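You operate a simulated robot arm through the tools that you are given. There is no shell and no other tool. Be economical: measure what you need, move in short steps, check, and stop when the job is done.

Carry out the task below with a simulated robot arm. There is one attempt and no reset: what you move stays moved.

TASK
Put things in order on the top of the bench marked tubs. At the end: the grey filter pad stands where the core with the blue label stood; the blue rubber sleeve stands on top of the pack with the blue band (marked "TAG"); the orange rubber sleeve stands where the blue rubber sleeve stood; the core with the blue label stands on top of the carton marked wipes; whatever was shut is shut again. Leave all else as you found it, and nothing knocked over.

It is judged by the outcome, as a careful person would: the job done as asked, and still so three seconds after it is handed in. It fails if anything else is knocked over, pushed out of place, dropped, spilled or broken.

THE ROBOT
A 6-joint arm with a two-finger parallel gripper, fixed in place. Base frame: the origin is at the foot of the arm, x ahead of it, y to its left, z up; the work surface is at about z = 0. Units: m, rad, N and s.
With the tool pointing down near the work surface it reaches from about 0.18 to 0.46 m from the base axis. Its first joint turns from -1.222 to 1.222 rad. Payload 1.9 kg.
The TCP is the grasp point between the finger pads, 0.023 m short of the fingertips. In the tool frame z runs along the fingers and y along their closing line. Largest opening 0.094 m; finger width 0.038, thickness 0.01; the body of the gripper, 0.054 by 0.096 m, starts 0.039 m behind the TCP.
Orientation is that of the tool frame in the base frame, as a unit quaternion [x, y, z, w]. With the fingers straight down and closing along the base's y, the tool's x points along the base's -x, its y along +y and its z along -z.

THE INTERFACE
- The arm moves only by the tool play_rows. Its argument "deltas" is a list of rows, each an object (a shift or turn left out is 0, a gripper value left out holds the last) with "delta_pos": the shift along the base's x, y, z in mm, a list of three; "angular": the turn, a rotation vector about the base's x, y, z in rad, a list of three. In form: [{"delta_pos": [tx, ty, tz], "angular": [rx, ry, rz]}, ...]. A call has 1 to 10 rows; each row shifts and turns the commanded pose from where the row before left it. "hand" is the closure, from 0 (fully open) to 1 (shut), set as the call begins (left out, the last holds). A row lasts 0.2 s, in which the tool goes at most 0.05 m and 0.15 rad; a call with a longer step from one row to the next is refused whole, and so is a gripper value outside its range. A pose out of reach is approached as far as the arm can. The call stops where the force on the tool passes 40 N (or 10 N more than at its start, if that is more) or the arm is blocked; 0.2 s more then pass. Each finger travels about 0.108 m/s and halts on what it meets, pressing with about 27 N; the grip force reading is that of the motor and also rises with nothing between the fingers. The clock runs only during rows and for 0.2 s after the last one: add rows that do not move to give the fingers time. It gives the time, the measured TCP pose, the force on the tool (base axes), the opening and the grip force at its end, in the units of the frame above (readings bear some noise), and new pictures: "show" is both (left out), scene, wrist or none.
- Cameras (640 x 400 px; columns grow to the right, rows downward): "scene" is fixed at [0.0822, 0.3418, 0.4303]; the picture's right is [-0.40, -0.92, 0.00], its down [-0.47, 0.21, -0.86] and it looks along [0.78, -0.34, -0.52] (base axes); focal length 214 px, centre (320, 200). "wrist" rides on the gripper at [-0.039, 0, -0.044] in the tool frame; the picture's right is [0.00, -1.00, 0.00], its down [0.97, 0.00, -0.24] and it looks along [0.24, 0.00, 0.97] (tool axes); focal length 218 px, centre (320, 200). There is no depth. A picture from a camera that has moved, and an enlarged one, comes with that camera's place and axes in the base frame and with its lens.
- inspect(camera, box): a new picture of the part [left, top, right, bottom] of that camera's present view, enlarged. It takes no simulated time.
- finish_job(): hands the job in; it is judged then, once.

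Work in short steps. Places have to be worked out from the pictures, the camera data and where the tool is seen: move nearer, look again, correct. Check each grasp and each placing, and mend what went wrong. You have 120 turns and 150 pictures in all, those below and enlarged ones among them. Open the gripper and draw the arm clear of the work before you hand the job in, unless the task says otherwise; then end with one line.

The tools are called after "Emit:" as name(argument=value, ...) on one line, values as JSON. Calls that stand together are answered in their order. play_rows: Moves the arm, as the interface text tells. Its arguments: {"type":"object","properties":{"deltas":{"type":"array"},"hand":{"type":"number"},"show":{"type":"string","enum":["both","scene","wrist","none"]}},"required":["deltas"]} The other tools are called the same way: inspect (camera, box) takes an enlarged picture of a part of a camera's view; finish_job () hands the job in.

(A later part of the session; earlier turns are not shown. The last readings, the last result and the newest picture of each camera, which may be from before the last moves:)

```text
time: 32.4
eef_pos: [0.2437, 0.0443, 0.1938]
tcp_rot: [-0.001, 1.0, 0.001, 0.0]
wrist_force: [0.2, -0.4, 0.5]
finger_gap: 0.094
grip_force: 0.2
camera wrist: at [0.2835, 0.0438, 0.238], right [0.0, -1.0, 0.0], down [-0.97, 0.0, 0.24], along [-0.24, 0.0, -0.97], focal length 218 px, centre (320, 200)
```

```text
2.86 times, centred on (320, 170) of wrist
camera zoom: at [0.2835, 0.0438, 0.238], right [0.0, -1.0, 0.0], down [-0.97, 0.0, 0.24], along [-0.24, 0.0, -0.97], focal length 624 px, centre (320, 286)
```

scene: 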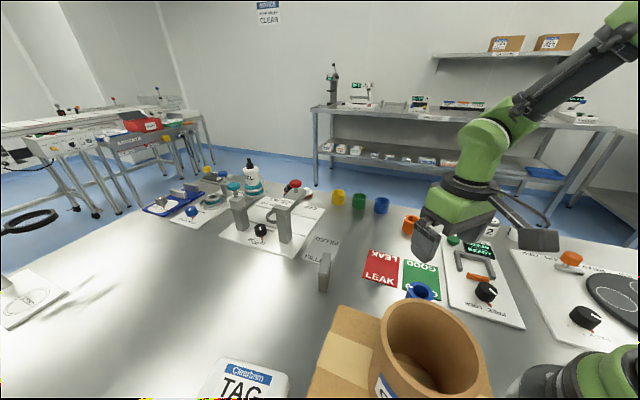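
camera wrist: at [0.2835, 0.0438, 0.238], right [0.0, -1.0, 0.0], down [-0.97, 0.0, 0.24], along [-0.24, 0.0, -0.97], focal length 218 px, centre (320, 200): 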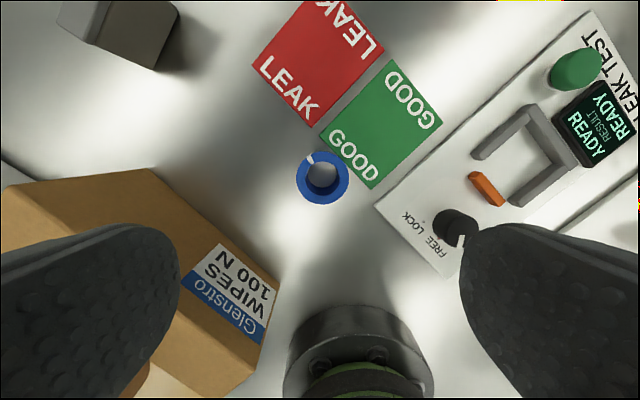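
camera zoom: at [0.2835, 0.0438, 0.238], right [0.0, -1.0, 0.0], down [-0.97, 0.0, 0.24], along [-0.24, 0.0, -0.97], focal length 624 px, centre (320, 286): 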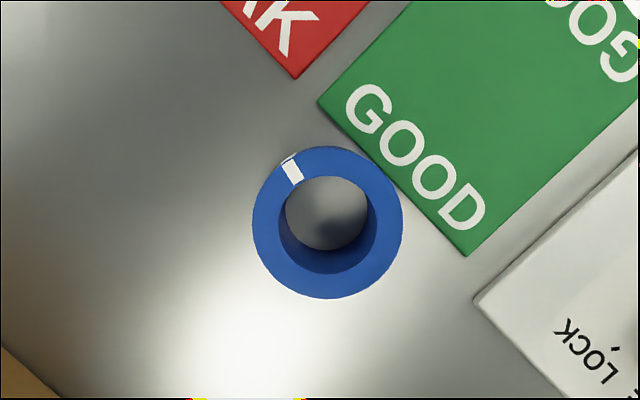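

The blue sleeve is centred near (0.255, 0.0415), Ø≈49 mm, about 40 mm tall. I'll descend over it.

Emit:
play_rows(deltas=[{"delta_pos": [11.5, -2.8, -35]}, {"delta_pos": [0, 0, -40]}, {"delta_pos": [0, 0, -35]}, {}], hand=0.15, show="wrist")

```text
time: 33.4
eef_pos: [0.257, 0.0407, 0.0839]
tcp_rot: [0.001, 1.0, 0.001, 0.0]
wrist_force: [-0.4, -0.4, -0.4]
finger_gap: 0.0801
grip_force: 0.1
camera wrist: at [0.2953, 0.0396, 0.1287], right [0.0, -1.0, 0.0], down [-0.97, 0.0, 0.24], along [-0.24, 0.0, -0.97], focal length 218 px, centre (320, 200)
```

wrist: 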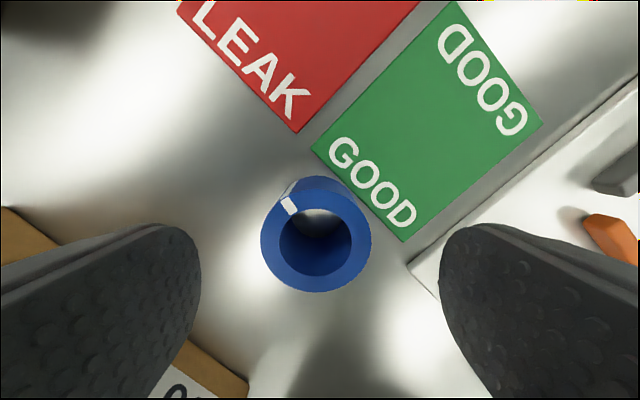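

The sleeve is well centred at (0.2553, 0.0416). I'll descend to z≈0.03 and grip it.

Emit:
play_rows(deltas=[{"delta_pos": [-1.5, 0.8, -30]}, {"delta_pos": [0, 0, -24]}, {}], show="none")

Emit:
play_rows(deltas=[{}, {}, {}], hand=1, show="none")

Emit:
play_rows(deltas=[{"delta_pos": [0, 0, 10]}, {"delta_pos": [0, 0, 40]}, {"delta_pos": [0, 0, 40]}, {"delta_pos": [0, 0, 40]}, {}])

```text
time: 34.2
eef_pos: [0.2541, 0.0427, 0.0309]
tcp_rot: [-0.001, 1.0, 0.001, 0.0]
wrist_force: [-0.7, 0.4, -1.0]
finger_gap: 0.0799
grip_force: 0.0
```

```text
time: 35.0
eef_pos: [0.2557, 0.0431, 0.0294]
tcp_rot: [0.0, 1.0, 0.001, 0.0]
wrist_force: [0.0, 0.1, 0.5]
finger_gap: 0.0457
grip_force: 26.3
```

```text
time: 36.2
eef_pos: [0.2543, 0.0439, 0.1596]
tcp_rot: [0.0, 1.0, 0.001, 0.0]
wrist_force: [0.5, 0.1, -1.8]
finger_gap: 0.0459
grip_force: 27.1
camera wrist: at [0.2937, 0.0426, 0.2044], right [0.0, -1.0, 0.0], down [-0.97, 0.0, 0.24], along [-0.24, 0.0, -0.97], focal length 218 px, centre (320, 200)
```

scene: 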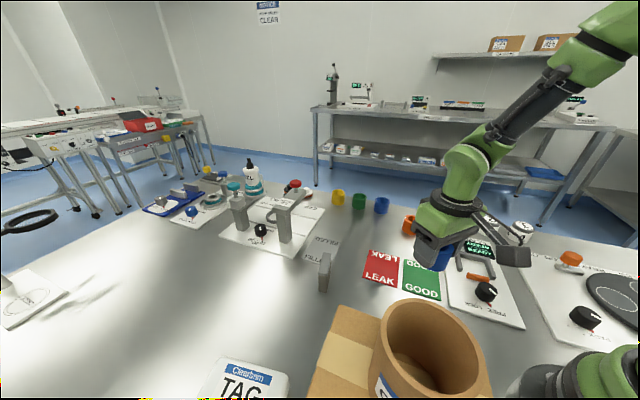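
wrist: 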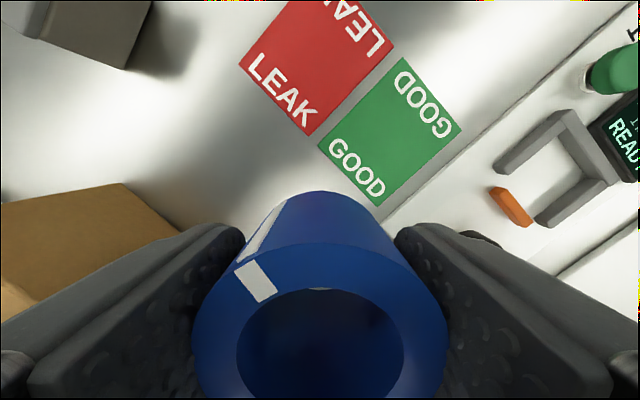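

The blue sleeve is held (46 mm) and hangs straight. I'll go up and round the outside of the core to look at the TAG pack.

Emit:
play_rows(deltas=[{"delta_pos": [5, 20, 40]}, {"delta_pos": [5, 30, 35]}, {"delta_pos": [0, 45, 20]}, {"delta_pos": [0, 45, 0]}, {"delta_pos": [0, 45, 0]}, {"delta_pos": [-10, 40, 0]}, {"delta_pos": [-10, 40, 0]}, {"delta_pos": [-10, 30, 0]}, {}])

Emit:
inspect(camera="wrist", box=[160, 20, 480, 220])

```text
time: 38.2
eef_pos: [0.2339, 0.3399, 0.257]
tcp_rot: [0.0, 1.0, 0.0, 0.0]
wrist_force: [-0.4, -0.2, -0.4]
finger_gap: 0.0457
grip_force: 27.3
camera wrist: at [0.2739, 0.3387, 0.3009], right [0.0, -1.0, 0.0], down [-0.97, 0.0, 0.24], along [-0.24, 0.0, -0.97], focal length 218 px, centre (320, 200)
```

scene: 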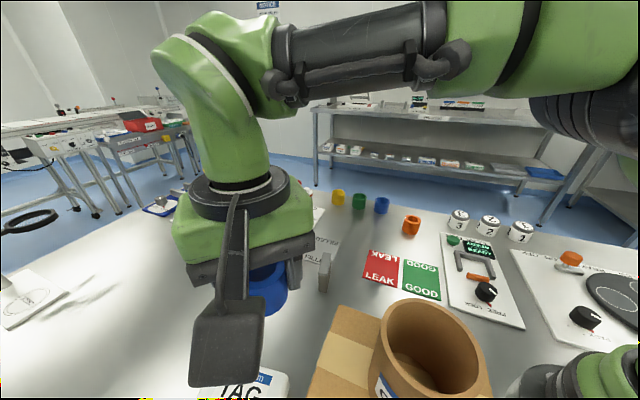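
wrist: 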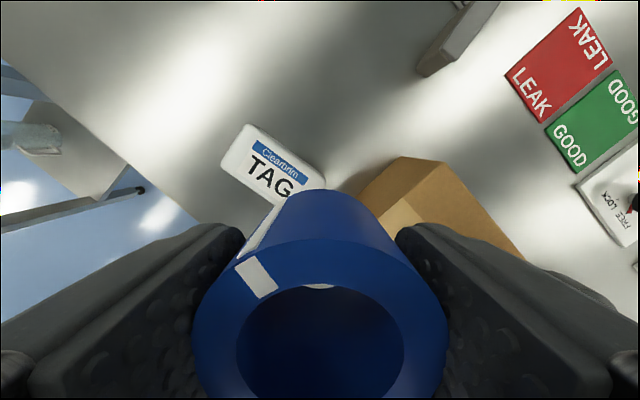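

```text
2.00 times, centred on (320, 120) of wrist
camera zoom: at [0.2739, 0.3387, 0.3009], right [0.0, -1.0, 0.0], down [-0.97, 0.0, 0.24], along [-0.24, 0.0, -0.97], focal length 436 px, centre (320, 360)
```

zoom: 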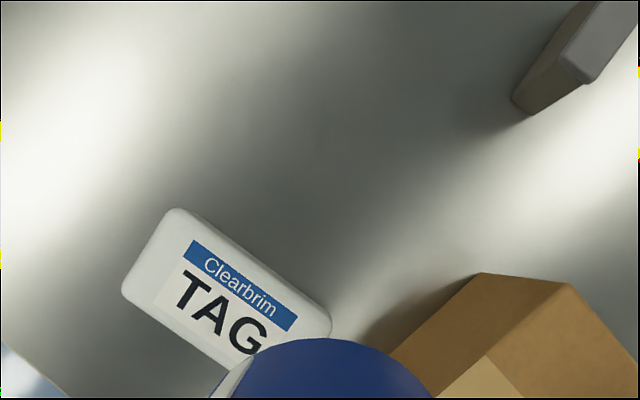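

Combining views, the TAG pack's top is about 117×59 mm, centred near (0.241, 0.395). I'll aim about 14 mm inward along its long axis, at (0.233, 0.384), to stay within reach.

Emit:
play_rows(deltas=[{"delta_pos": [-1, 22, -20]}, {"delta_pos": [-1, 22, -35]}, {"delta_pos": [0, 0, -40]}, {"delta_pos": [0, 0, -30]}, {}])

Emit:
inspect(camera="scene", box=[160, 280, 320, 400])

```text
time: 39.4
eef_pos: [0.2328, 0.3817, 0.131]
tcp_rot: [0.0, 1.0, 0.002, 0.0]
wrist_force: [0.0, 0.6, -0.6]
finger_gap: 0.0459
grip_force: 27.5
camera wrist: at [0.2718, 0.3813, 0.1759], right [0.0, -1.0, 0.0], down [-0.97, 0.0, 0.24], along [-0.24, 0.0, -0.97], focal length 218 px, centre (320, 200)
```

scene: 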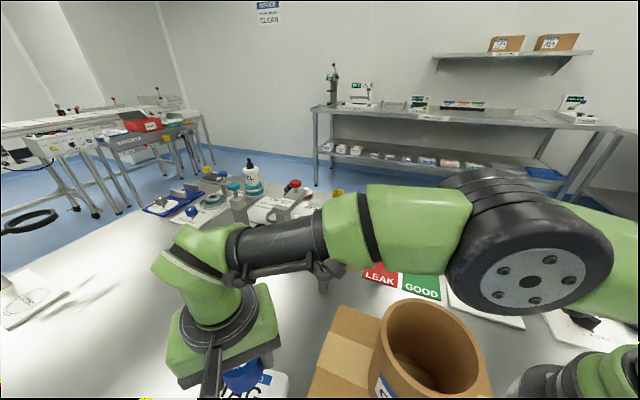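
wrist: 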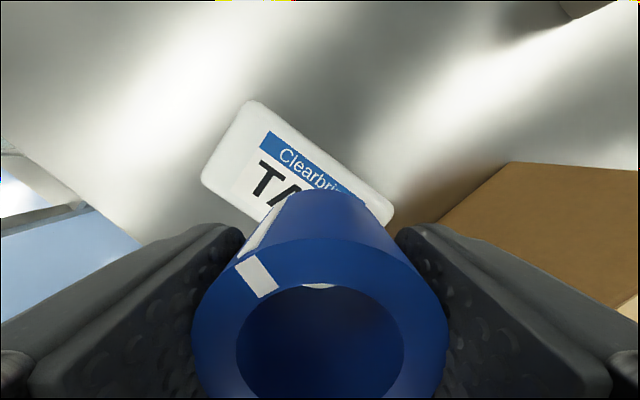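

```text
3.33 times, centred on (240, 340) of scene
camera zoom: at [0.0822, 0.3418, 0.4303], right [-0.4, -0.92, 0.0], down [-0.47, 0.21, -0.86], along [0.78, -0.34, -0.52], focal length 715 px, centre (587, -267)
```

zoom: 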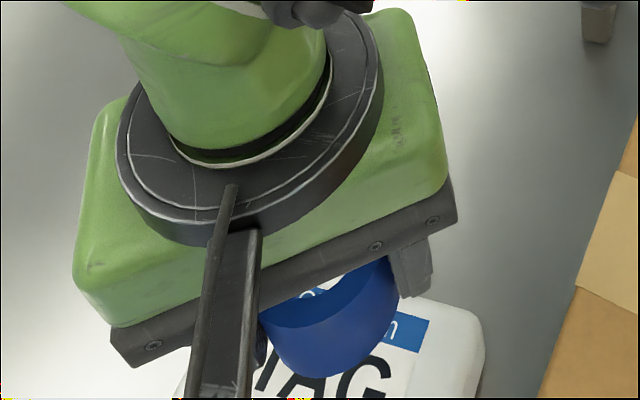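

Pack position is confirmed (centre ≈(0.2425, 0.395)). I'll lower in stages and watch the elbow's clearance over the core.

Emit:
play_rows(deltas=[{"delta_pos": [0.5, 1.5, -15]}, {"delta_pos": [0, 0, -15]}, {}], show="scene")

```text
time: 40.2
eef_pos: [0.2337, 0.3833, 0.1004]
tcp_rot: [0.0, 1.0, 0.001, 0.0]
wrist_force: [0.6, -0.8, 0.1]
finger_gap: 0.0455
grip_force: 26.6
```

scene: 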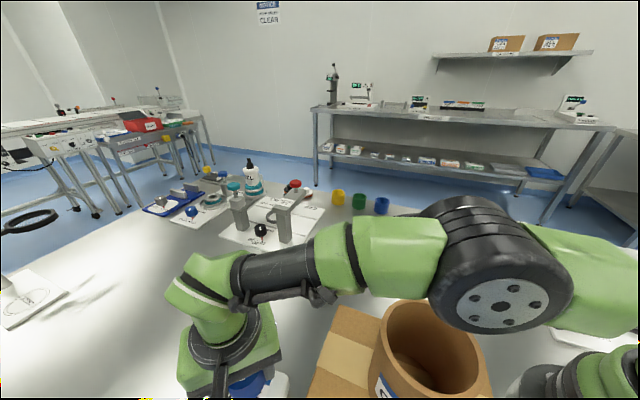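

Emit:
play_rows(deltas=[{"delta_pos": [0, 0, -14]}, {"delta_pos": [0, 0, -8]}, {}], show="both")

Emit:
inspect(camera="scene", box=[350, 200, 640, 400])

```text
time: 41.0
eef_pos: [0.2326, 0.3836, 0.0786]
tcp_rot: [0.0, 1.0, 0.001, 0.0]
wrist_force: [-0.3, 0.1, -1.5]
finger_gap: 0.0457
grip_force: 27.3
camera wrist: at [0.2716, 0.3832, 0.1228], right [0.0, -1.0, 0.0], down [-0.97, 0.0, 0.24], along [-0.24, 0.0, -0.97], focal length 218 px, centre (320, 200)
```

scene: 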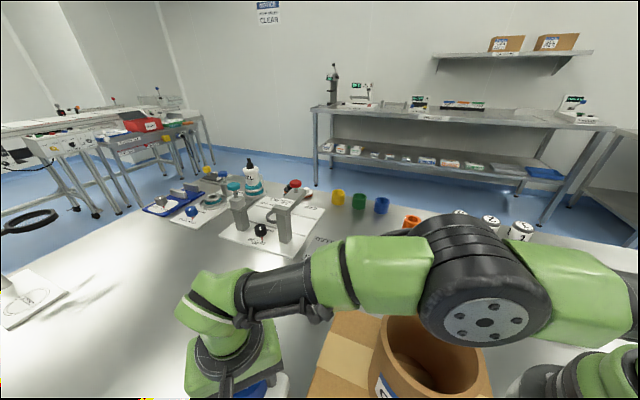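
wrist: 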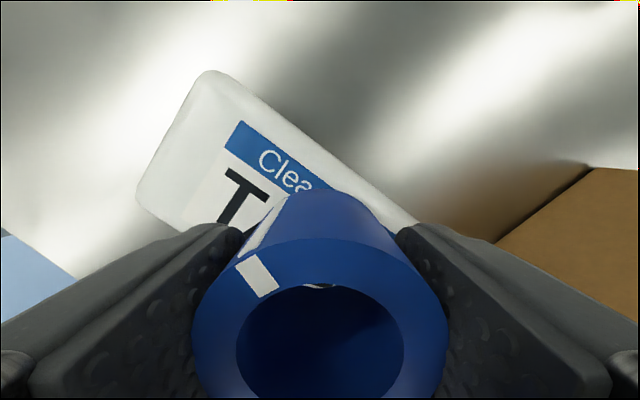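

```text
2.00 times, centred on (495, 300) of scene
camera zoom: at [0.0822, 0.3418, 0.4303], right [-0.4, -0.92, 0.0], down [-0.47, 0.21, -0.86], along [0.78, -0.34, -0.52], focal length 429 px, centre (-30, 0)
```

zoom: 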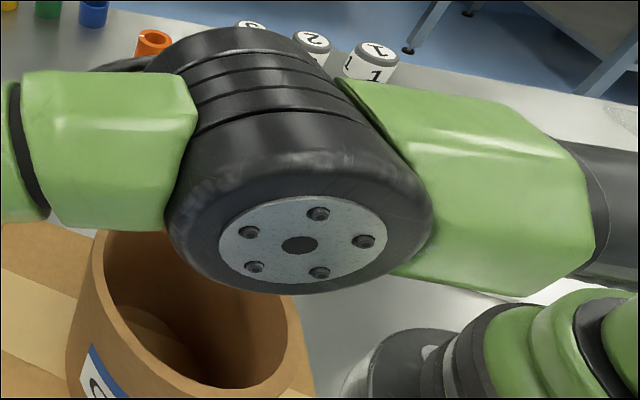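

From the disc's apparent size the elbow is close to the camera, and its underside is at z≈0.33, well clear of the core (0.21). I'll continue down to contact.

Emit:
play_rows(deltas=[{"delta_pos": [0, 0, -6]}, {"delta_pos": [0, 0, -4]}, {}], show="none")

Emit:
play_rows(deltas=[{"delta_pos": [0, 0, -2]}, {}], show="none")

Emit:
play_rows(deltas=[{"delta_pos": [0, 0, -1.5]}, {}], show="none")

```text
time: 41.8
eef_pos: [0.2329, 0.3843, 0.07]
tcp_rot: [0.001, 1.0, 0.001, 0.001]
wrist_force: [-4.8, -8.6, 26.0]
finger_gap: 0.0457
grip_force: 26.4
```

```text
time: 42.1
eef_pos: [0.2337, 0.3845, 0.0702]
tcp_rot: [0.0, 1.0, 0.002, 0.0]
wrist_force: [0.6, -1.0, 2.5]
finger_gap: 0.0459
grip_force: 26.9
stopped in row 1: the force on the tool passed its limit (the readings are from after the stop); the commanded pose is now the measured one
```

```text
time: 42.7
eef_pos: [0.2338, 0.3836, 0.0695]
tcp_rot: [0.001, 1.0, 0.003, 0.0]
wrist_force: [-5.0, -13.5, 33.8]
finger_gap: 0.0452
grip_force: 27.7
```

The sleeve touches the pack at TCP z≈0.070. I'll relieve the load, open a little, and rise.

Emit:
play_rows(deltas=[{"delta_pos": [0, 0, 1.5]}, {}], show="none")

Emit:
play_rows(deltas=[{}, {}, {"delta_pos": [0, 0, 15]}, {"delta_pos": [0, 0, 25]}, {"delta_pos": [0, 0, 40]}, {"delta_pos": [0, 0, 40]}, {}], hand=0.3)

```text
time: 43.3
eef_pos: [0.2335, 0.3854, 0.0699]
tcp_rot: [-0.001, 1.0, 0.003, 0.0]
wrist_force: [2.1, 5.2, 11.5]
finger_gap: 0.0456
grip_force: 26.7
```

```text
time: 44.9
eef_pos: [0.2316, 0.3871, 0.1919]
tcp_rot: [0.0, 1.0, 0.001, 0.001]
wrist_force: [-0.5, 0.8, 0.6]
finger_gap: 0.0658
grip_force: 0.1
camera wrist: at [0.2715, 0.385, 0.2369], right [0.0, -1.0, 0.0], down [-0.97, 0.0, 0.24], along [-0.24, 0.0, -0.97], focal length 218 px, centre (320, 200)
```

scene: 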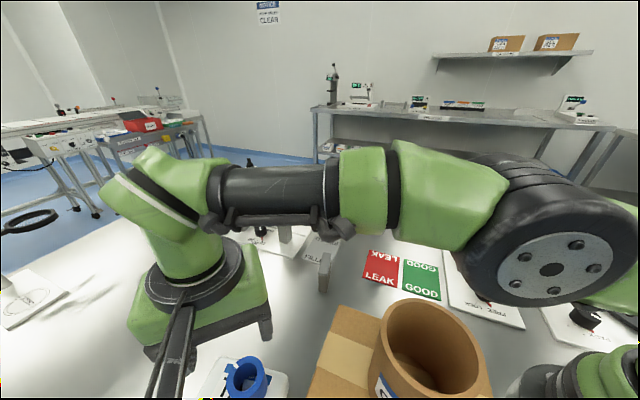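
wrist: 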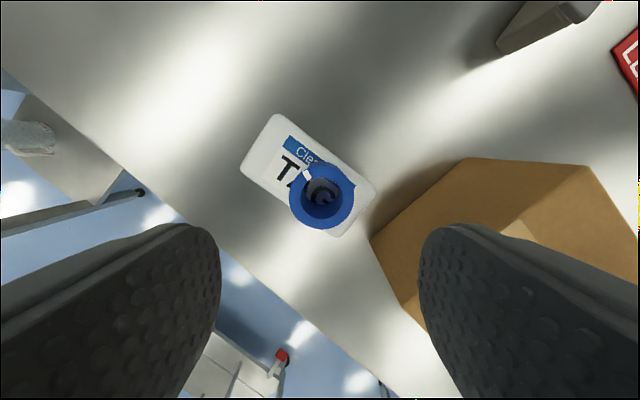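

Emit:
inspect(camera="wrist", box=[220, 90, 400, 260])

Emit:
inspect(camera="scene", box=[180, 300, 340, 400])

```text
2.35 times, centred on (310, 175) of wrist
camera zoom: at [0.2715, 0.385, 0.2369], right [0.0, -1.0, 0.0], down [-0.97, 0.0, 0.24], along [-0.24, 0.0, -0.97], focal length 514 px, centre (344, 259)
```

zoom: 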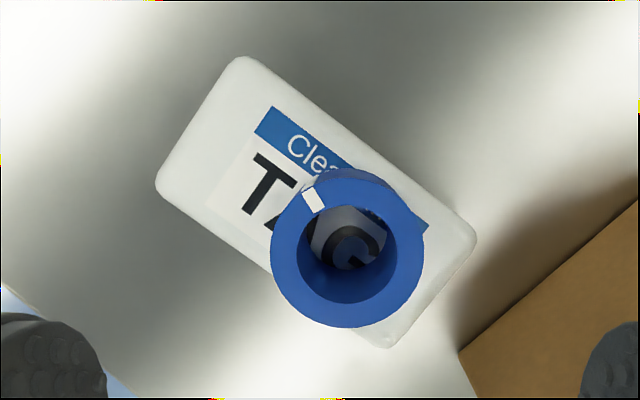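

```text
4.00 times, centred on (260, 350) of scene
camera zoom: at [0.0822, 0.3418, 0.4303], right [-0.4, -0.92, 0.0], down [-0.47, 0.21, -0.86], along [0.78, -0.34, -0.52], focal length 858 px, centre (560, -400)
```

zoom: 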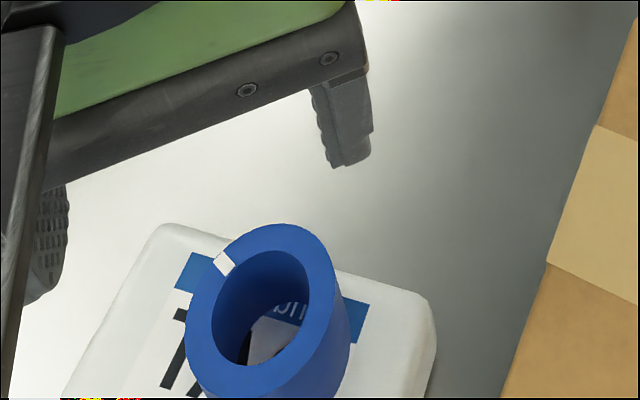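

The sleeve stands on the pack, about 13 mm off centre along the long axis and within 3 mm across it. Next is the orange sleeve near (0.45, −0.126). I'll swing there by a path clear of the core.

Emit:
play_rows(deltas=[{"delta_pos": [24, -34, 10]}, {"delta_pos": [24, -34, 10]}, {"delta_pos": [24, -34, 5]}, {"delta_pos": [24, -35, 0]}, {"delta_pos": [8, -38, 0]}, {"delta_pos": [8, -38, 0]}, {"delta_pos": [8, -38, 0]}, {"delta_pos": [8, -38, 0]}], show="none", hand=0.1)

Emit:
play_rows(deltas=[{"delta_pos": [6, -40, 0], "angular": [0, 0, -0.09]}, {"delta_pos": [6, -40, 0], "angular": [0, 0, -0.09]}, {"delta_pos": [6, -40, -10], "angular": [0, 0, -0.09]}, {"delta_pos": [6, -40, -20]}, {"delta_pos": [6, -40, -20]}, {}])

```text
time: 46.7
eef_pos: [0.3612, 0.0936, 0.2163]
tcp_rot: [0.001, 1.0, 0.001, 0.001]
wrist_force: [-0.2, -0.3, 0.9]
finger_gap: 0.0846
grip_force: 0.0
```

```text
time: 48.1
eef_pos: [0.3923, -0.1035, 0.1669]
tcp_rot: [0.135, 0.991, 0.002, 0.0]
wrist_force: [0.5, 0.3, -0.6]
finger_gap: 0.0845
grip_force: 0.0
camera wrist: at [0.4296, -0.1152, 0.2109], right [-0.27, -0.96, 0.0], down [-0.94, 0.26, 0.24], along [-0.23, 0.07, -0.97], focal length 218 px, centre (320, 200)
```

scene: 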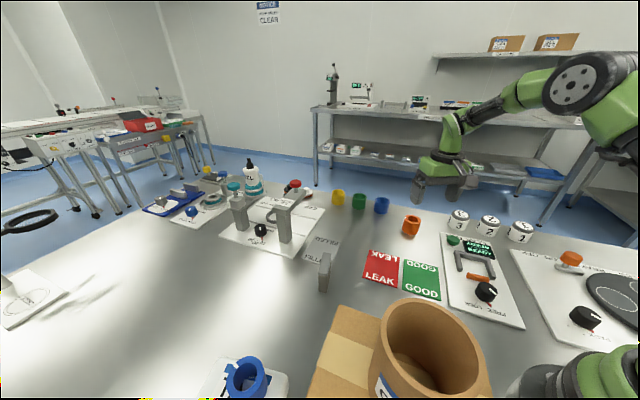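
wrist: 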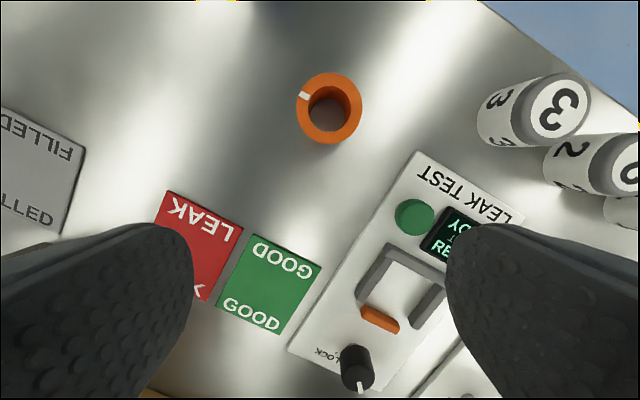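

The orange sleeve is centred near (0.4545, −0.129), r≈0.472, at the limit of reach. I'll approach with the fingers across the radial direction and see how far the arm gets.

Emit:
play_rows(deltas=[{"delta_pos": [18, -8, -20]}, {"delta_pos": [18, -8, -25]}, {"delta_pos": [18, -7, -22]}, {}])

```text
time: 49.1
eef_pos: [0.4443, -0.1262, 0.1014]
tcp_rot: [0.135, 0.991, 0.001, 0.0]
wrist_force: [-0.1, 0.2, 0.7]
finger_gap: 0.0848
grip_force: 0.1
camera wrist: at [0.4822, -0.138, 0.1449], right [-0.27, -0.96, 0.0], down [-0.94, 0.26, 0.24], along [-0.23, 0.07, -0.97], focal length 218 px, centre (320, 200)
```

scene: 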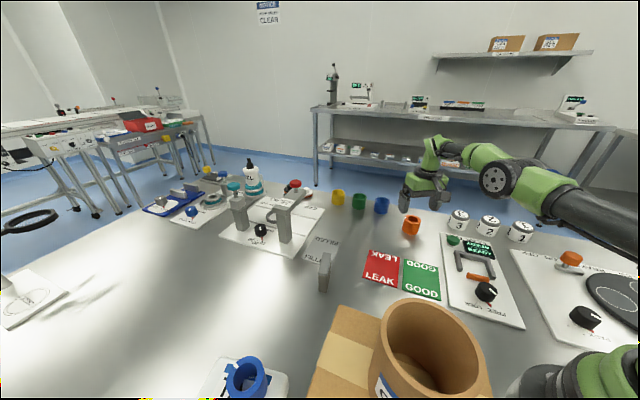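
wrist: 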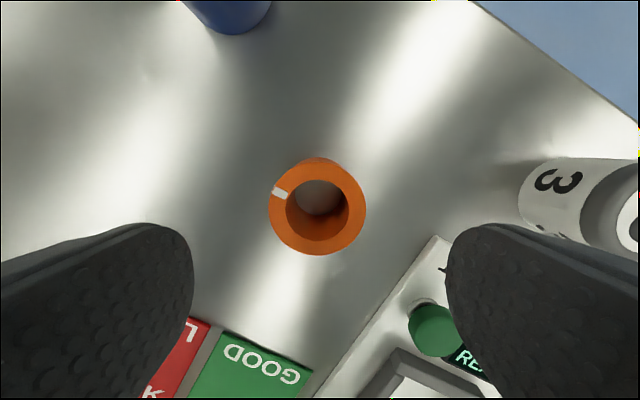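

The sleeve is confirmed at (0.4557, −0.1286), and the TCP is about 11 mm short radially. I'll narrow the opening, nudge outward while descending, and check the pose.

Emit:
play_rows(deltas=[{"delta_pos": [4, -1, -20]}, {"delta_pos": [0, 0, -20]}, {}], hand=0.32, show="wrist")

```text
time: 49.9
eef_pos: [0.4412, -0.1239, 0.059]
tcp_rot: [0.135, 0.991, 0.001, 0.002]
wrist_force: [0.2, 0.4, -0.2]
finger_gap: 0.0639
grip_force: 0.1
out of reach, approached as far as the arm can: row 1, 2
camera wrist: at [0.4793, -0.136, 0.1035], right [-0.27, -0.96, 0.0], down [-0.94, 0.26, 0.24], along [-0.23, 0.07, -0.97], focal length 218 px, centre (320, 200)
```

wrist: 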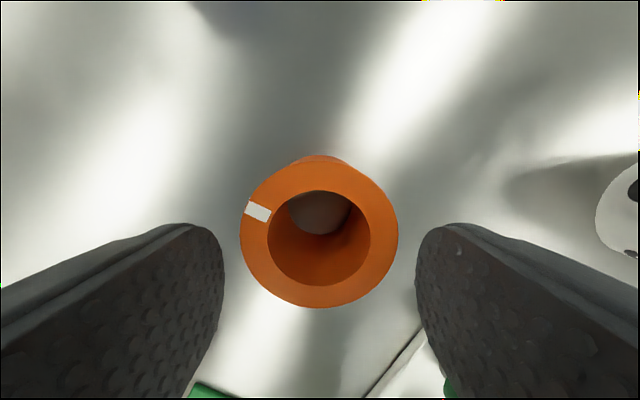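

Straight down, the reach ends at r≈0.458. I'll rise and tilt the fingers outward by 0.2 rad about the tangential axis; the pads stay vertical planes, so the sleeve is still gripped squarely.

Emit:
play_rows(deltas=[{"delta_pos": [-6, 2, 40]}, {"angular": [-0.0267, -0.0964, 0]}, {"angular": [-0.0267, -0.0964, 0]}, {}], show="wrist")

```text
time: 50.9
eef_pos: [0.4347, -0.1216, 0.0985]
tcp_rot: [0.135, 0.986, -0.011, 0.1]
wrist_force: [-0.4, 0.5, 0.1]
finger_gap: 0.0641
grip_force: 0.0
camera wrist: at [0.4634, -0.1311, 0.1507], right [-0.27, -0.96, 0.0], down [-0.96, 0.27, 0.04], along [-0.04, 0.02, -1.0], focal length 218 px, centre (320, 200)
```

wrist: 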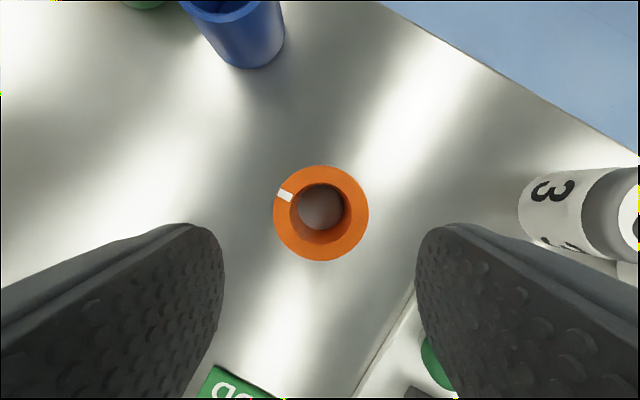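

The tilt is right and the sleeve is at (0.4545, −0.1285). I'll move out and down to it.

Emit:
play_rows(deltas=[{"delta_pos": [9, -3, -15]}, {"delta_pos": [9, -3, -15]}, {"delta_pos": [0, 0, -18]}, {"delta_pos": [0, 0, -17]}, {}], show="both")

```text
time: 52.1
eef_pos: [0.4527, -0.1276, 0.0347]
tcp_rot: [0.134, 0.986, -0.011, 0.1]
wrist_force: [-0.5, 0.3, 0.5]
finger_gap: 0.064
grip_force: 0.2
camera wrist: at [0.4815, -0.137, 0.086], right [-0.27, -0.96, 0.0], down [-0.96, 0.27, 0.04], along [-0.04, 0.01, -1.0], focal length 218 px, centre (320, 200)
```

scene: 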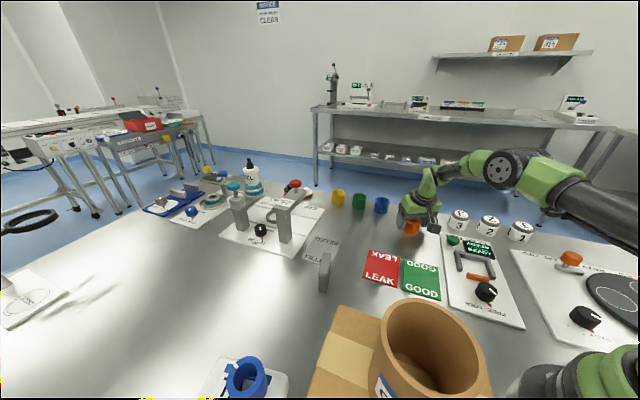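
wrist: 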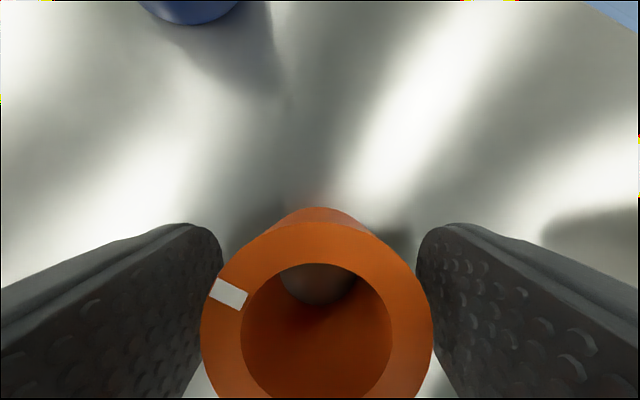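

The pose is reached and the sleeve is between the fingers. I'll close and lift.

Emit:
play_rows(deltas=[{}, {}, {}], hand=1, show="none")

Emit:
play_rows(deltas=[{"delta_pos": [0, 0, 10]}, {"delta_pos": [0, 0, 25]}, {"delta_pos": [-20, 5, 35]}, {"delta_pos": [-20, 5, 30]}, {}])

```text
time: 52.9
eef_pos: [0.4526, -0.1267, 0.035]
tcp_rot: [0.134, 0.986, -0.012, 0.1]
wrist_force: [-0.4, -0.5, -0.2]
finger_gap: 0.0448
grip_force: 26.9
```

```text
time: 54.1
eef_pos: [0.4112, -0.1179, 0.1342]
tcp_rot: [0.134, 0.986, -0.012, 0.099]
wrist_force: [0.6, -0.5, -0.6]
finger_gap: 0.0447
grip_force: 27.2
camera wrist: at [0.439, -0.1269, 0.1851], right [-0.27, -0.96, 0.0], down [-0.96, 0.27, 0.04], along [-0.04, 0.01, -1.0], focal length 218 px, centre (320, 200)
```

scene: 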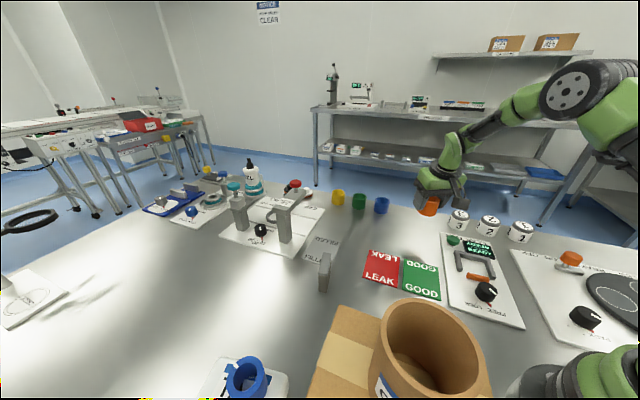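
wrist: 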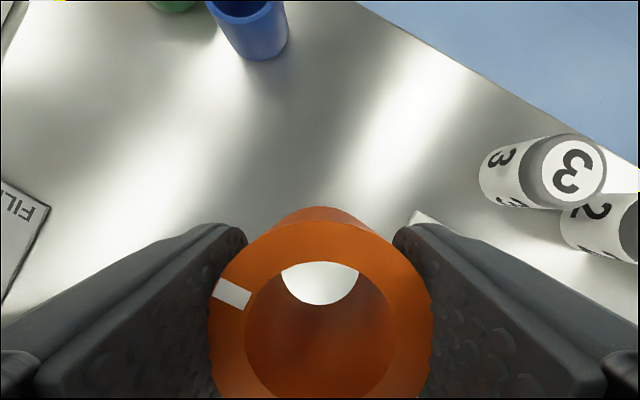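

The orange sleeve is held upright. I'll carry it over the blue sleeve's old spot at (0.2565, 0.042).

Emit:
play_rows(deltas=[{"delta_pos": [-26, 27, 0]}, {"delta_pos": [-26, 27, 0]}, {"delta_pos": [-26, 27, 0]}, {"delta_pos": [-26, 27, 0]}, {"delta_pos": [-26, 27, -20]}, {"delta_pos": [-26.7, 26, -20]}, {}])

```text
time: 55.7
eef_pos: [0.2642, 0.0325, 0.1026]
tcp_rot: [0.134, 0.986, -0.017, 0.099]
wrist_force: [-0.4, 0.4, -0.5]
finger_gap: 0.0448
grip_force: 26.5
out of reach, approached as far as the arm can: row 6
camera wrist: at [0.2933, 0.0246, 0.1537], right [-0.27, -0.96, 0.01], down [-0.96, 0.27, 0.04], along [-0.04, 0.0, -1.0], focal length 218 px, centre (320, 200)
```

scene: 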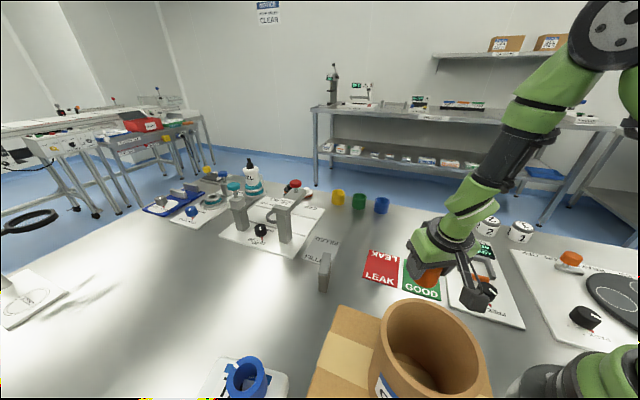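
wrist: 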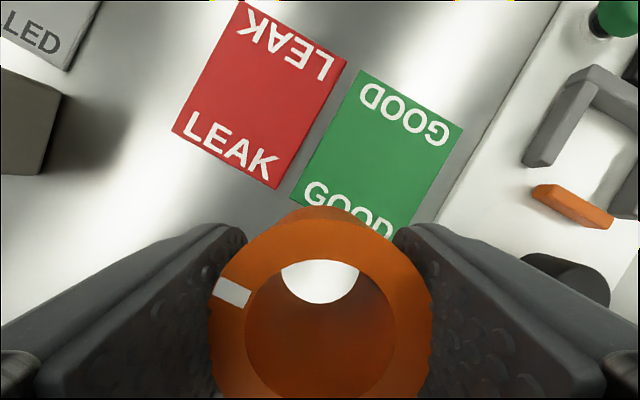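

The tilted pose can't quite reach that spot. I'll set the sleeve upright on free bench at about (0.295, 0.12), then regrip it with the tool vertical.

Emit:
play_rows(deltas=[{"delta_pos": [13, 26, 0]}, {"delta_pos": [13, 26, 0]}, {"delta_pos": [12.5, 26, 0]}, {}])

```text
time: 56.7
eef_pos: [0.3037, 0.1116, 0.1023]
tcp_rot: [0.134, 0.986, -0.012, 0.099]
wrist_force: [-0.4, 0.0, -1.0]
finger_gap: 0.0445
grip_force: 27.0
camera wrist: at [0.3318, 0.1027, 0.1528], right [-0.27, -0.96, 0.0], down [-0.96, 0.27, 0.04], along [-0.04, 0.01, -1.0], focal length 218 px, centre (320, 200)
```

scene: 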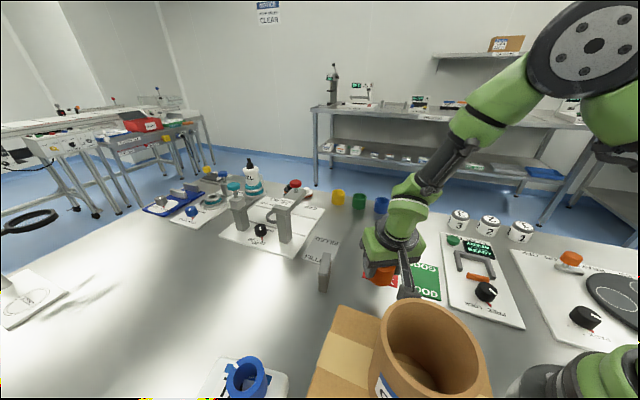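
wrist: 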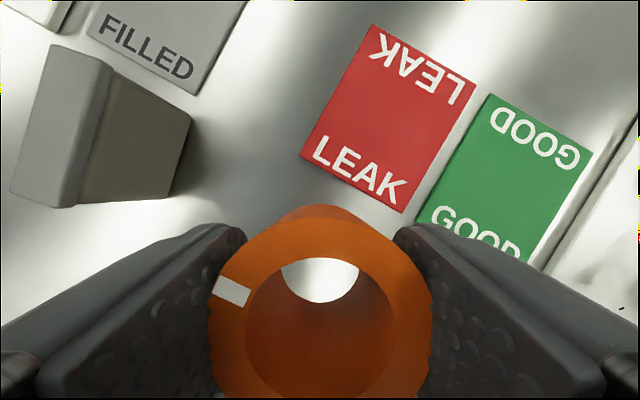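

The pose was clamped at (0.304, 0.112), which is still free bench. I'll shift a little away from the tile and lower the sleeve.

Emit:
play_rows(deltas=[{"delta_pos": [-4, 8, -25]}, {"delta_pos": [0, 0, -25]}, {"delta_pos": [0, 0, -12]}, {}], show="none")

Emit:
play_rows(deltas=[{"delta_pos": [0, 0, -3]}, {}], show="none")

Emit:
play_rows(deltas=[{"delta_pos": [0, 0, -1.5]}, {}], show="none")

```text
time: 57.3
eef_pos: [0.3, 0.1193, 0.0626]
tcp_rot: [0.13, 0.986, -0.009, 0.104]
wrist_force: [-0.9, -7.9, 35.6]
finger_gap: 0.0446
grip_force: 27.4
stopped in row 2: the force on the tool passed its limit (the readings are from after the stop); the commanded pose is now the measured one
```

```text
time: 57.6
eef_pos: [0.3006, 0.1183, 0.0617]
tcp_rot: [0.129, 0.986, -0.007, 0.104]
wrist_force: [0.0, -3.3, 18.0]
finger_gap: 0.0446
grip_force: 26.6
stopped in row 1: the force on the tool passed its limit (the readings are from after the stop); the commanded pose is now the measured one
```

```text
time: 58.0
eef_pos: [0.3008, 0.1191, 0.062]
tcp_rot: [0.128, 0.986, -0.007, 0.105]
wrist_force: [0.2, -5.1, 14.7]
finger_gap: 0.0444
grip_force: 27.3
stopped in row 1: the force on the tool passed its limit (the readings are from after the stop); the commanded pose is now the measured one
```

It met something at z≈0.062, higher than expected. I'll look before going on.

Emit:
play_rows(deltas=[{"delta_pos": [0, 0, 3]}, {}])

Emit:
inspect(camera="scene", box=[300, 210, 500, 400])

```text
time: 58.6
eef_pos: [0.2998, 0.1203, 0.065]
tcp_rot: [0.13, 0.986, -0.008, 0.104]
wrist_force: [-0.4, 0.1, -0.1]
finger_gap: 0.0443
grip_force: 26.7
camera wrist: at [0.328, 0.1106, 0.1165], right [-0.26, -0.97, -0.01], down [-0.97, 0.26, 0.03], along [-0.03, 0.02, -1.0], focal length 218 px, centre (320, 200)
```

scene: 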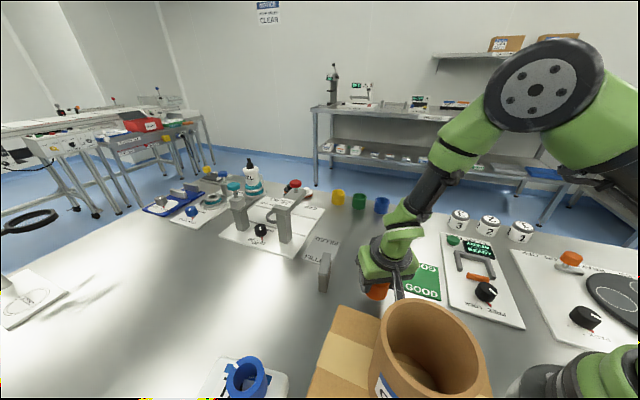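
wrist: 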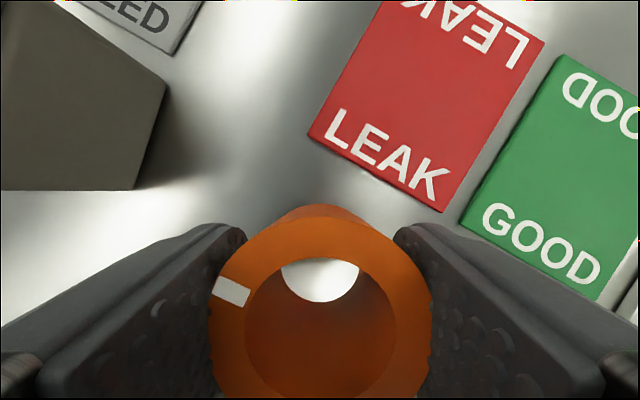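

```text
2.11 times, centred on (400, 305) of scene
camera zoom: at [0.0822, 0.3418, 0.4303], right [-0.4, -0.92, 0.0], down [-0.47, 0.21, -0.86], along [0.78, -0.34, -0.52], focal length 452 px, centre (152, -21)
```

zoom: 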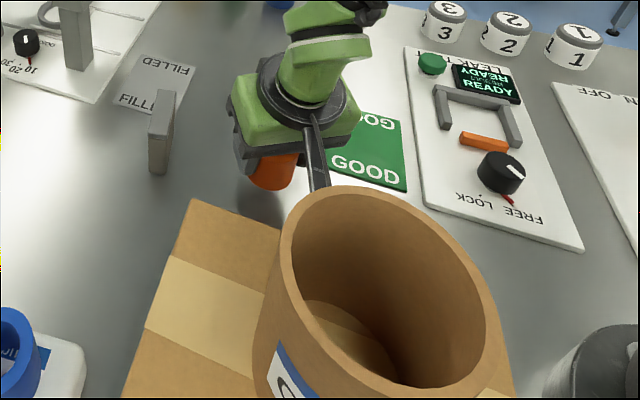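

The bar and block on the tool's inner side (about 9 cm toward the base, lowered by the tilt) touched the carton's edge; the carton and core look unmoved. I'll rise, shift out to about (0.345, 0.14), and yaw so the bar clears the carton.

Emit:
play_rows(deltas=[{"delta_pos": [0, 0, 30]}, {"delta_pos": [0, 0, 30]}, {"delta_pos": [15, 7, 0], "angular": [0, 0, 0.14]}, {"delta_pos": [15, 7, 0], "angular": [0, 0, 0.14]}, {"delta_pos": [14, 7, 0], "angular": [0, 0, 0.14]}, {}])

Emit:
inspect(camera="scene", box=[180, 200, 500, 400])

```text
time: 60.0
eef_pos: [0.3439, 0.141, 0.1252]
tcp_rot: [-0.079, 0.991, 0.013, 0.105]
wrist_force: [0.2, -0.2, -1.1]
finger_gap: 0.0442
grip_force: 27.3
camera wrist: at [0.3723, 0.1437, 0.1773], right [0.16, -0.99, -0.01], down [-0.99, -0.16, 0.03], along [-0.03, 0.01, -1.0], focal length 218 px, centre (320, 200)
```

scene: 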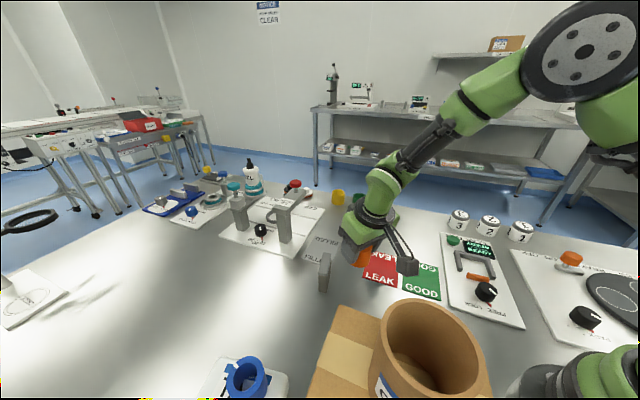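
wrist: 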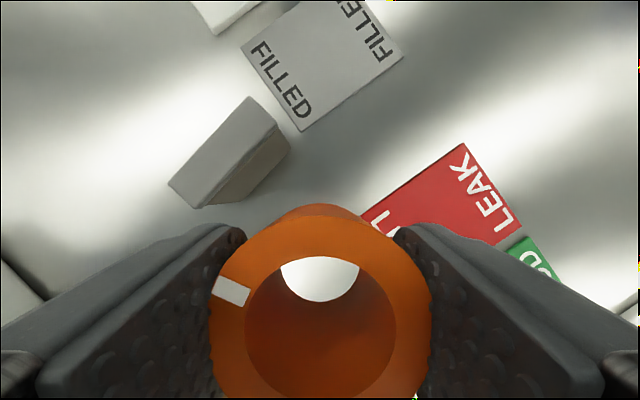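

```text
2.00 times, centred on (340, 300) of scene
camera zoom: at [0.0822, 0.3418, 0.4303], right [-0.4, -0.92, 0.0], down [-0.47, 0.21, -0.86], along [0.78, -0.34, -0.52], focal length 429 px, centre (280, 0)
```

zoom: 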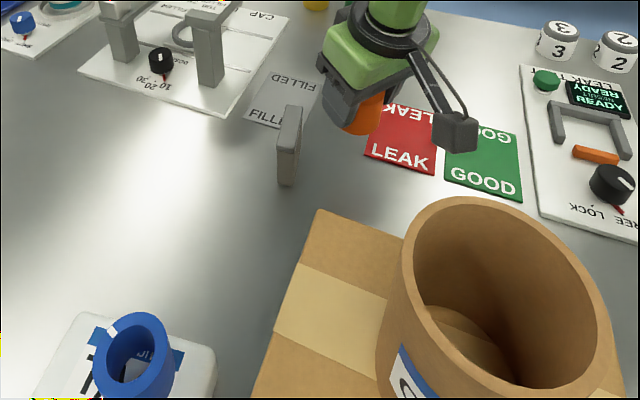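

Emit:
inspect(camera="scene", box=[200, 220, 520, 400])

```text
2.00 times, centred on (360, 310) of scene
camera zoom: at [0.0822, 0.3418, 0.4303], right [-0.4, -0.92, 0.0], down [-0.47, 0.21, -0.86], along [0.78, -0.34, -0.52], focal length 429 px, centre (240, -20)
```

zoom: 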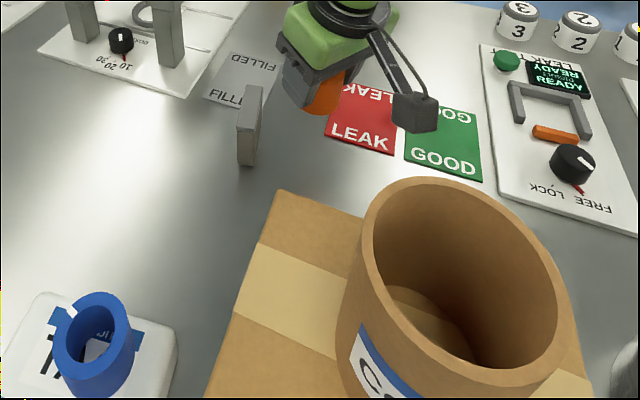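

The carton, core and pack are where they were. I'll lower the orange sleeve to the bench here.

Emit:
play_rows(deltas=[{"delta_pos": [0, 0, -30]}, {"delta_pos": [0, 0, -30]}, {"delta_pos": [0, 0, -22]}, {}], show="scene")

Emit:
play_rows(deltas=[{"delta_pos": [0, 0, -4]}, {}], show="none")

Emit:
play_rows(deltas=[{"delta_pos": [0, 0, -2]}, {}], show="none")

```text
time: 61.0
eef_pos: [0.3455, 0.1392, 0.0421]
tcp_rot: [-0.08, 0.991, 0.013, 0.104]
wrist_force: [0.2, -0.2, -1.0]
finger_gap: 0.0444
grip_force: 27.1
```

scene: 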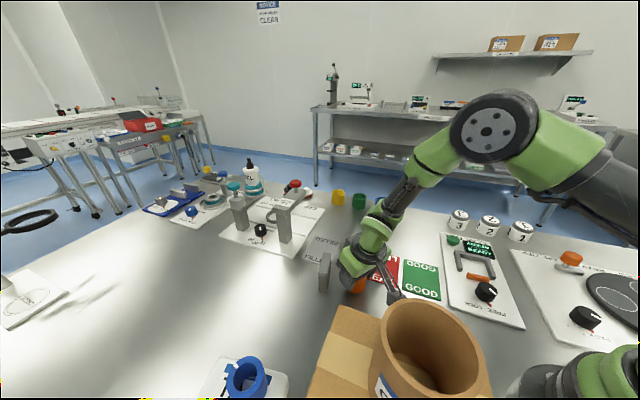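

```text
time: 61.6
eef_pos: [0.3457, 0.1403, 0.0385]
tcp_rot: [-0.08, 0.991, 0.013, 0.105]
wrist_force: [-0.5, -0.2, -1.3]
finger_gap: 0.0443
grip_force: 27.6
```

```text
time: 62.2
eef_pos: [0.3445, 0.1396, 0.0361]
tcp_rot: [-0.078, 0.991, 0.014, 0.105]
wrist_force: [-0.6, 0.0, -1.2]
finger_gap: 0.0444
grip_force: 27.2
```

Emit:
play_rows(deltas=[{"delta_pos": [0, 0, -1.5]}, {}], show="none")

Emit:
play_rows(deltas=[{"delta_pos": [0, 0, -1]}, {}], show="wrist")

```text
time: 62.8
eef_pos: [0.345, 0.14, 0.0339]
tcp_rot: [-0.08, 0.991, 0.014, 0.105]
wrist_force: [-3.7, 0.4, 10.6]
finger_gap: 0.0443
grip_force: 27.1
```

```text
time: 63.4
eef_pos: [0.3454, 0.1396, 0.0351]
tcp_rot: [-0.08, 0.991, 0.014, 0.106]
wrist_force: [-4.2, 2.2, 24.4]
finger_gap: 0.0438
grip_force: 27.1
camera wrist: at [0.3738, 0.1434, 0.0863], right [0.16, -0.99, -0.01], down [-0.99, -0.16, 0.03], along [-0.03, 0.01, -1.0], focal length 218 px, centre (320, 200)
```

wrist: 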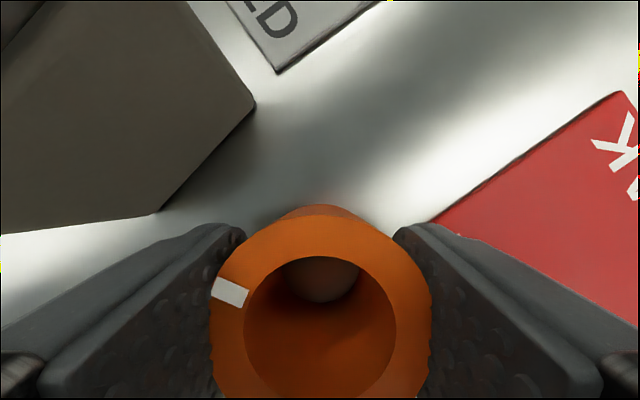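

It is on the bench. I'll release with a small opening, rise, and untilt the tool.

Emit:
play_rows(deltas=[{"delta_pos": [0, 0, 1]}, {}, {}], hand=0.4, show="none")

Emit:
play_rows(deltas=[{"delta_pos": [0, 0, 20]}, {"delta_pos": [0, 0, 35]}, {"delta_pos": [0, 0, 25]}, {"angular": [-0.0165, 0.1035, 0]}, {"angular": [-0.0165, 0.1035, 0]}, {}])

```text
time: 64.2
eef_pos: [0.3439, 0.1398, 0.0354]
tcp_rot: [-0.08, 0.991, 0.014, 0.104]
wrist_force: [-0.1, 0.0, 1.0]
finger_gap: 0.0564
grip_force: 0.1
```

```text
time: 65.6
eef_pos: [0.3438, 0.1403, 0.1149]
tcp_rot: [-0.079, 0.997, 0.004, 0.001]
wrist_force: [-0.3, 0.2, 0.0]
finger_gap: 0.0564
grip_force: 0.1
camera wrist: at [0.3828, 0.1453, 0.1598], right [0.16, -0.99, -0.01], down [-0.96, -0.16, 0.24], along [-0.24, -0.03, -0.97], focal length 218 px, centre (320, 200)
```

scene: 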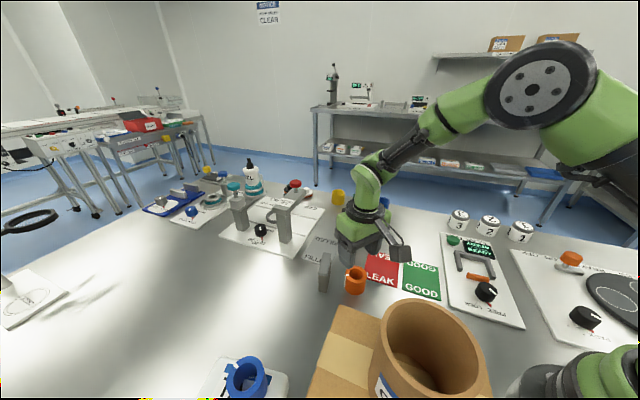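
wrist: 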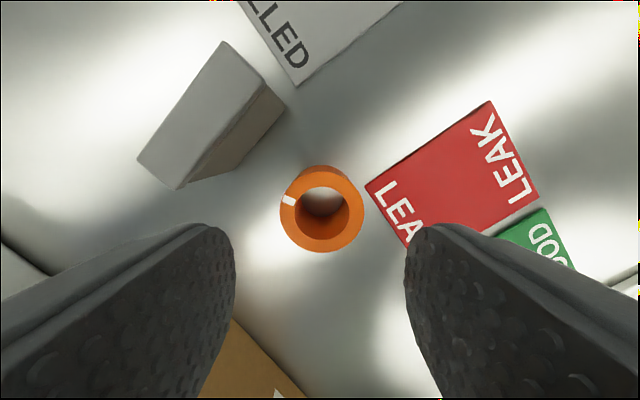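

The orange sleeve stands at about (0.3495, 0.140). I'll centre with the vertical tool, descend, and regrip.

Emit:
play_rows(deltas=[{"delta_pos": [5.5, 0, -25], "angular": [-0.008, 0, 0]}, {"delta_pos": [0, 0, -30]}, {"delta_pos": [0, 0, -28]}, {}], show="none")

Emit:
play_rows(deltas=[{}, {}, {}], hand=1, show="none")

Emit:
play_rows(deltas=[{"delta_pos": [0, 0, 10]}, {"delta_pos": [0, 0, 35]}, {"delta_pos": [0, 0, 40]}, {}], show="wrist")

```text
time: 66.6
eef_pos: [0.3504, 0.1407, 0.0336]
tcp_rot: [-0.079, 0.997, 0.001, -0.001]
wrist_force: [0.9, 0.0, 0.6]
finger_gap: 0.0563
grip_force: 0.0
```

```text
time: 67.4
eef_pos: [0.3495, 0.1412, 0.0321]
tcp_rot: [-0.079, 0.997, 0.002, 0.0]
wrist_force: [0.3, -0.1, 0.8]
finger_gap: 0.0439
grip_force: 27.1
```

```text
time: 68.4
eef_pos: [0.3498, 0.14, 0.1159]
tcp_rot: [-0.079, 0.997, 0.0, 0.0]
wrist_force: [-1.9, -1.1, -0.9]
finger_gap: 0.0439
grip_force: 27.0
camera wrist: at [0.3882, 0.1454, 0.1605], right [0.16, -0.99, 0.0], down [-0.96, -0.15, 0.24], along [-0.24, -0.04, -0.97], focal length 218 px, centre (320, 200)
```

wrist: 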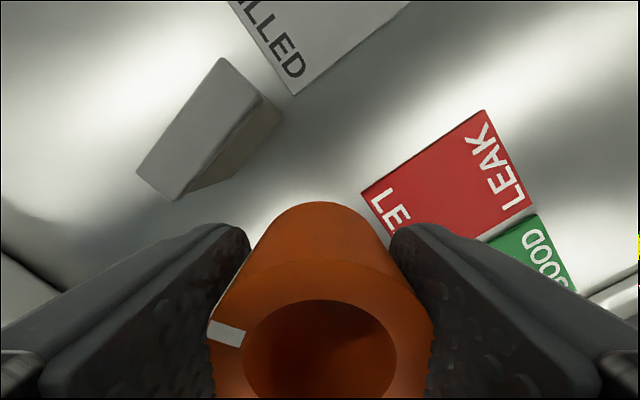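

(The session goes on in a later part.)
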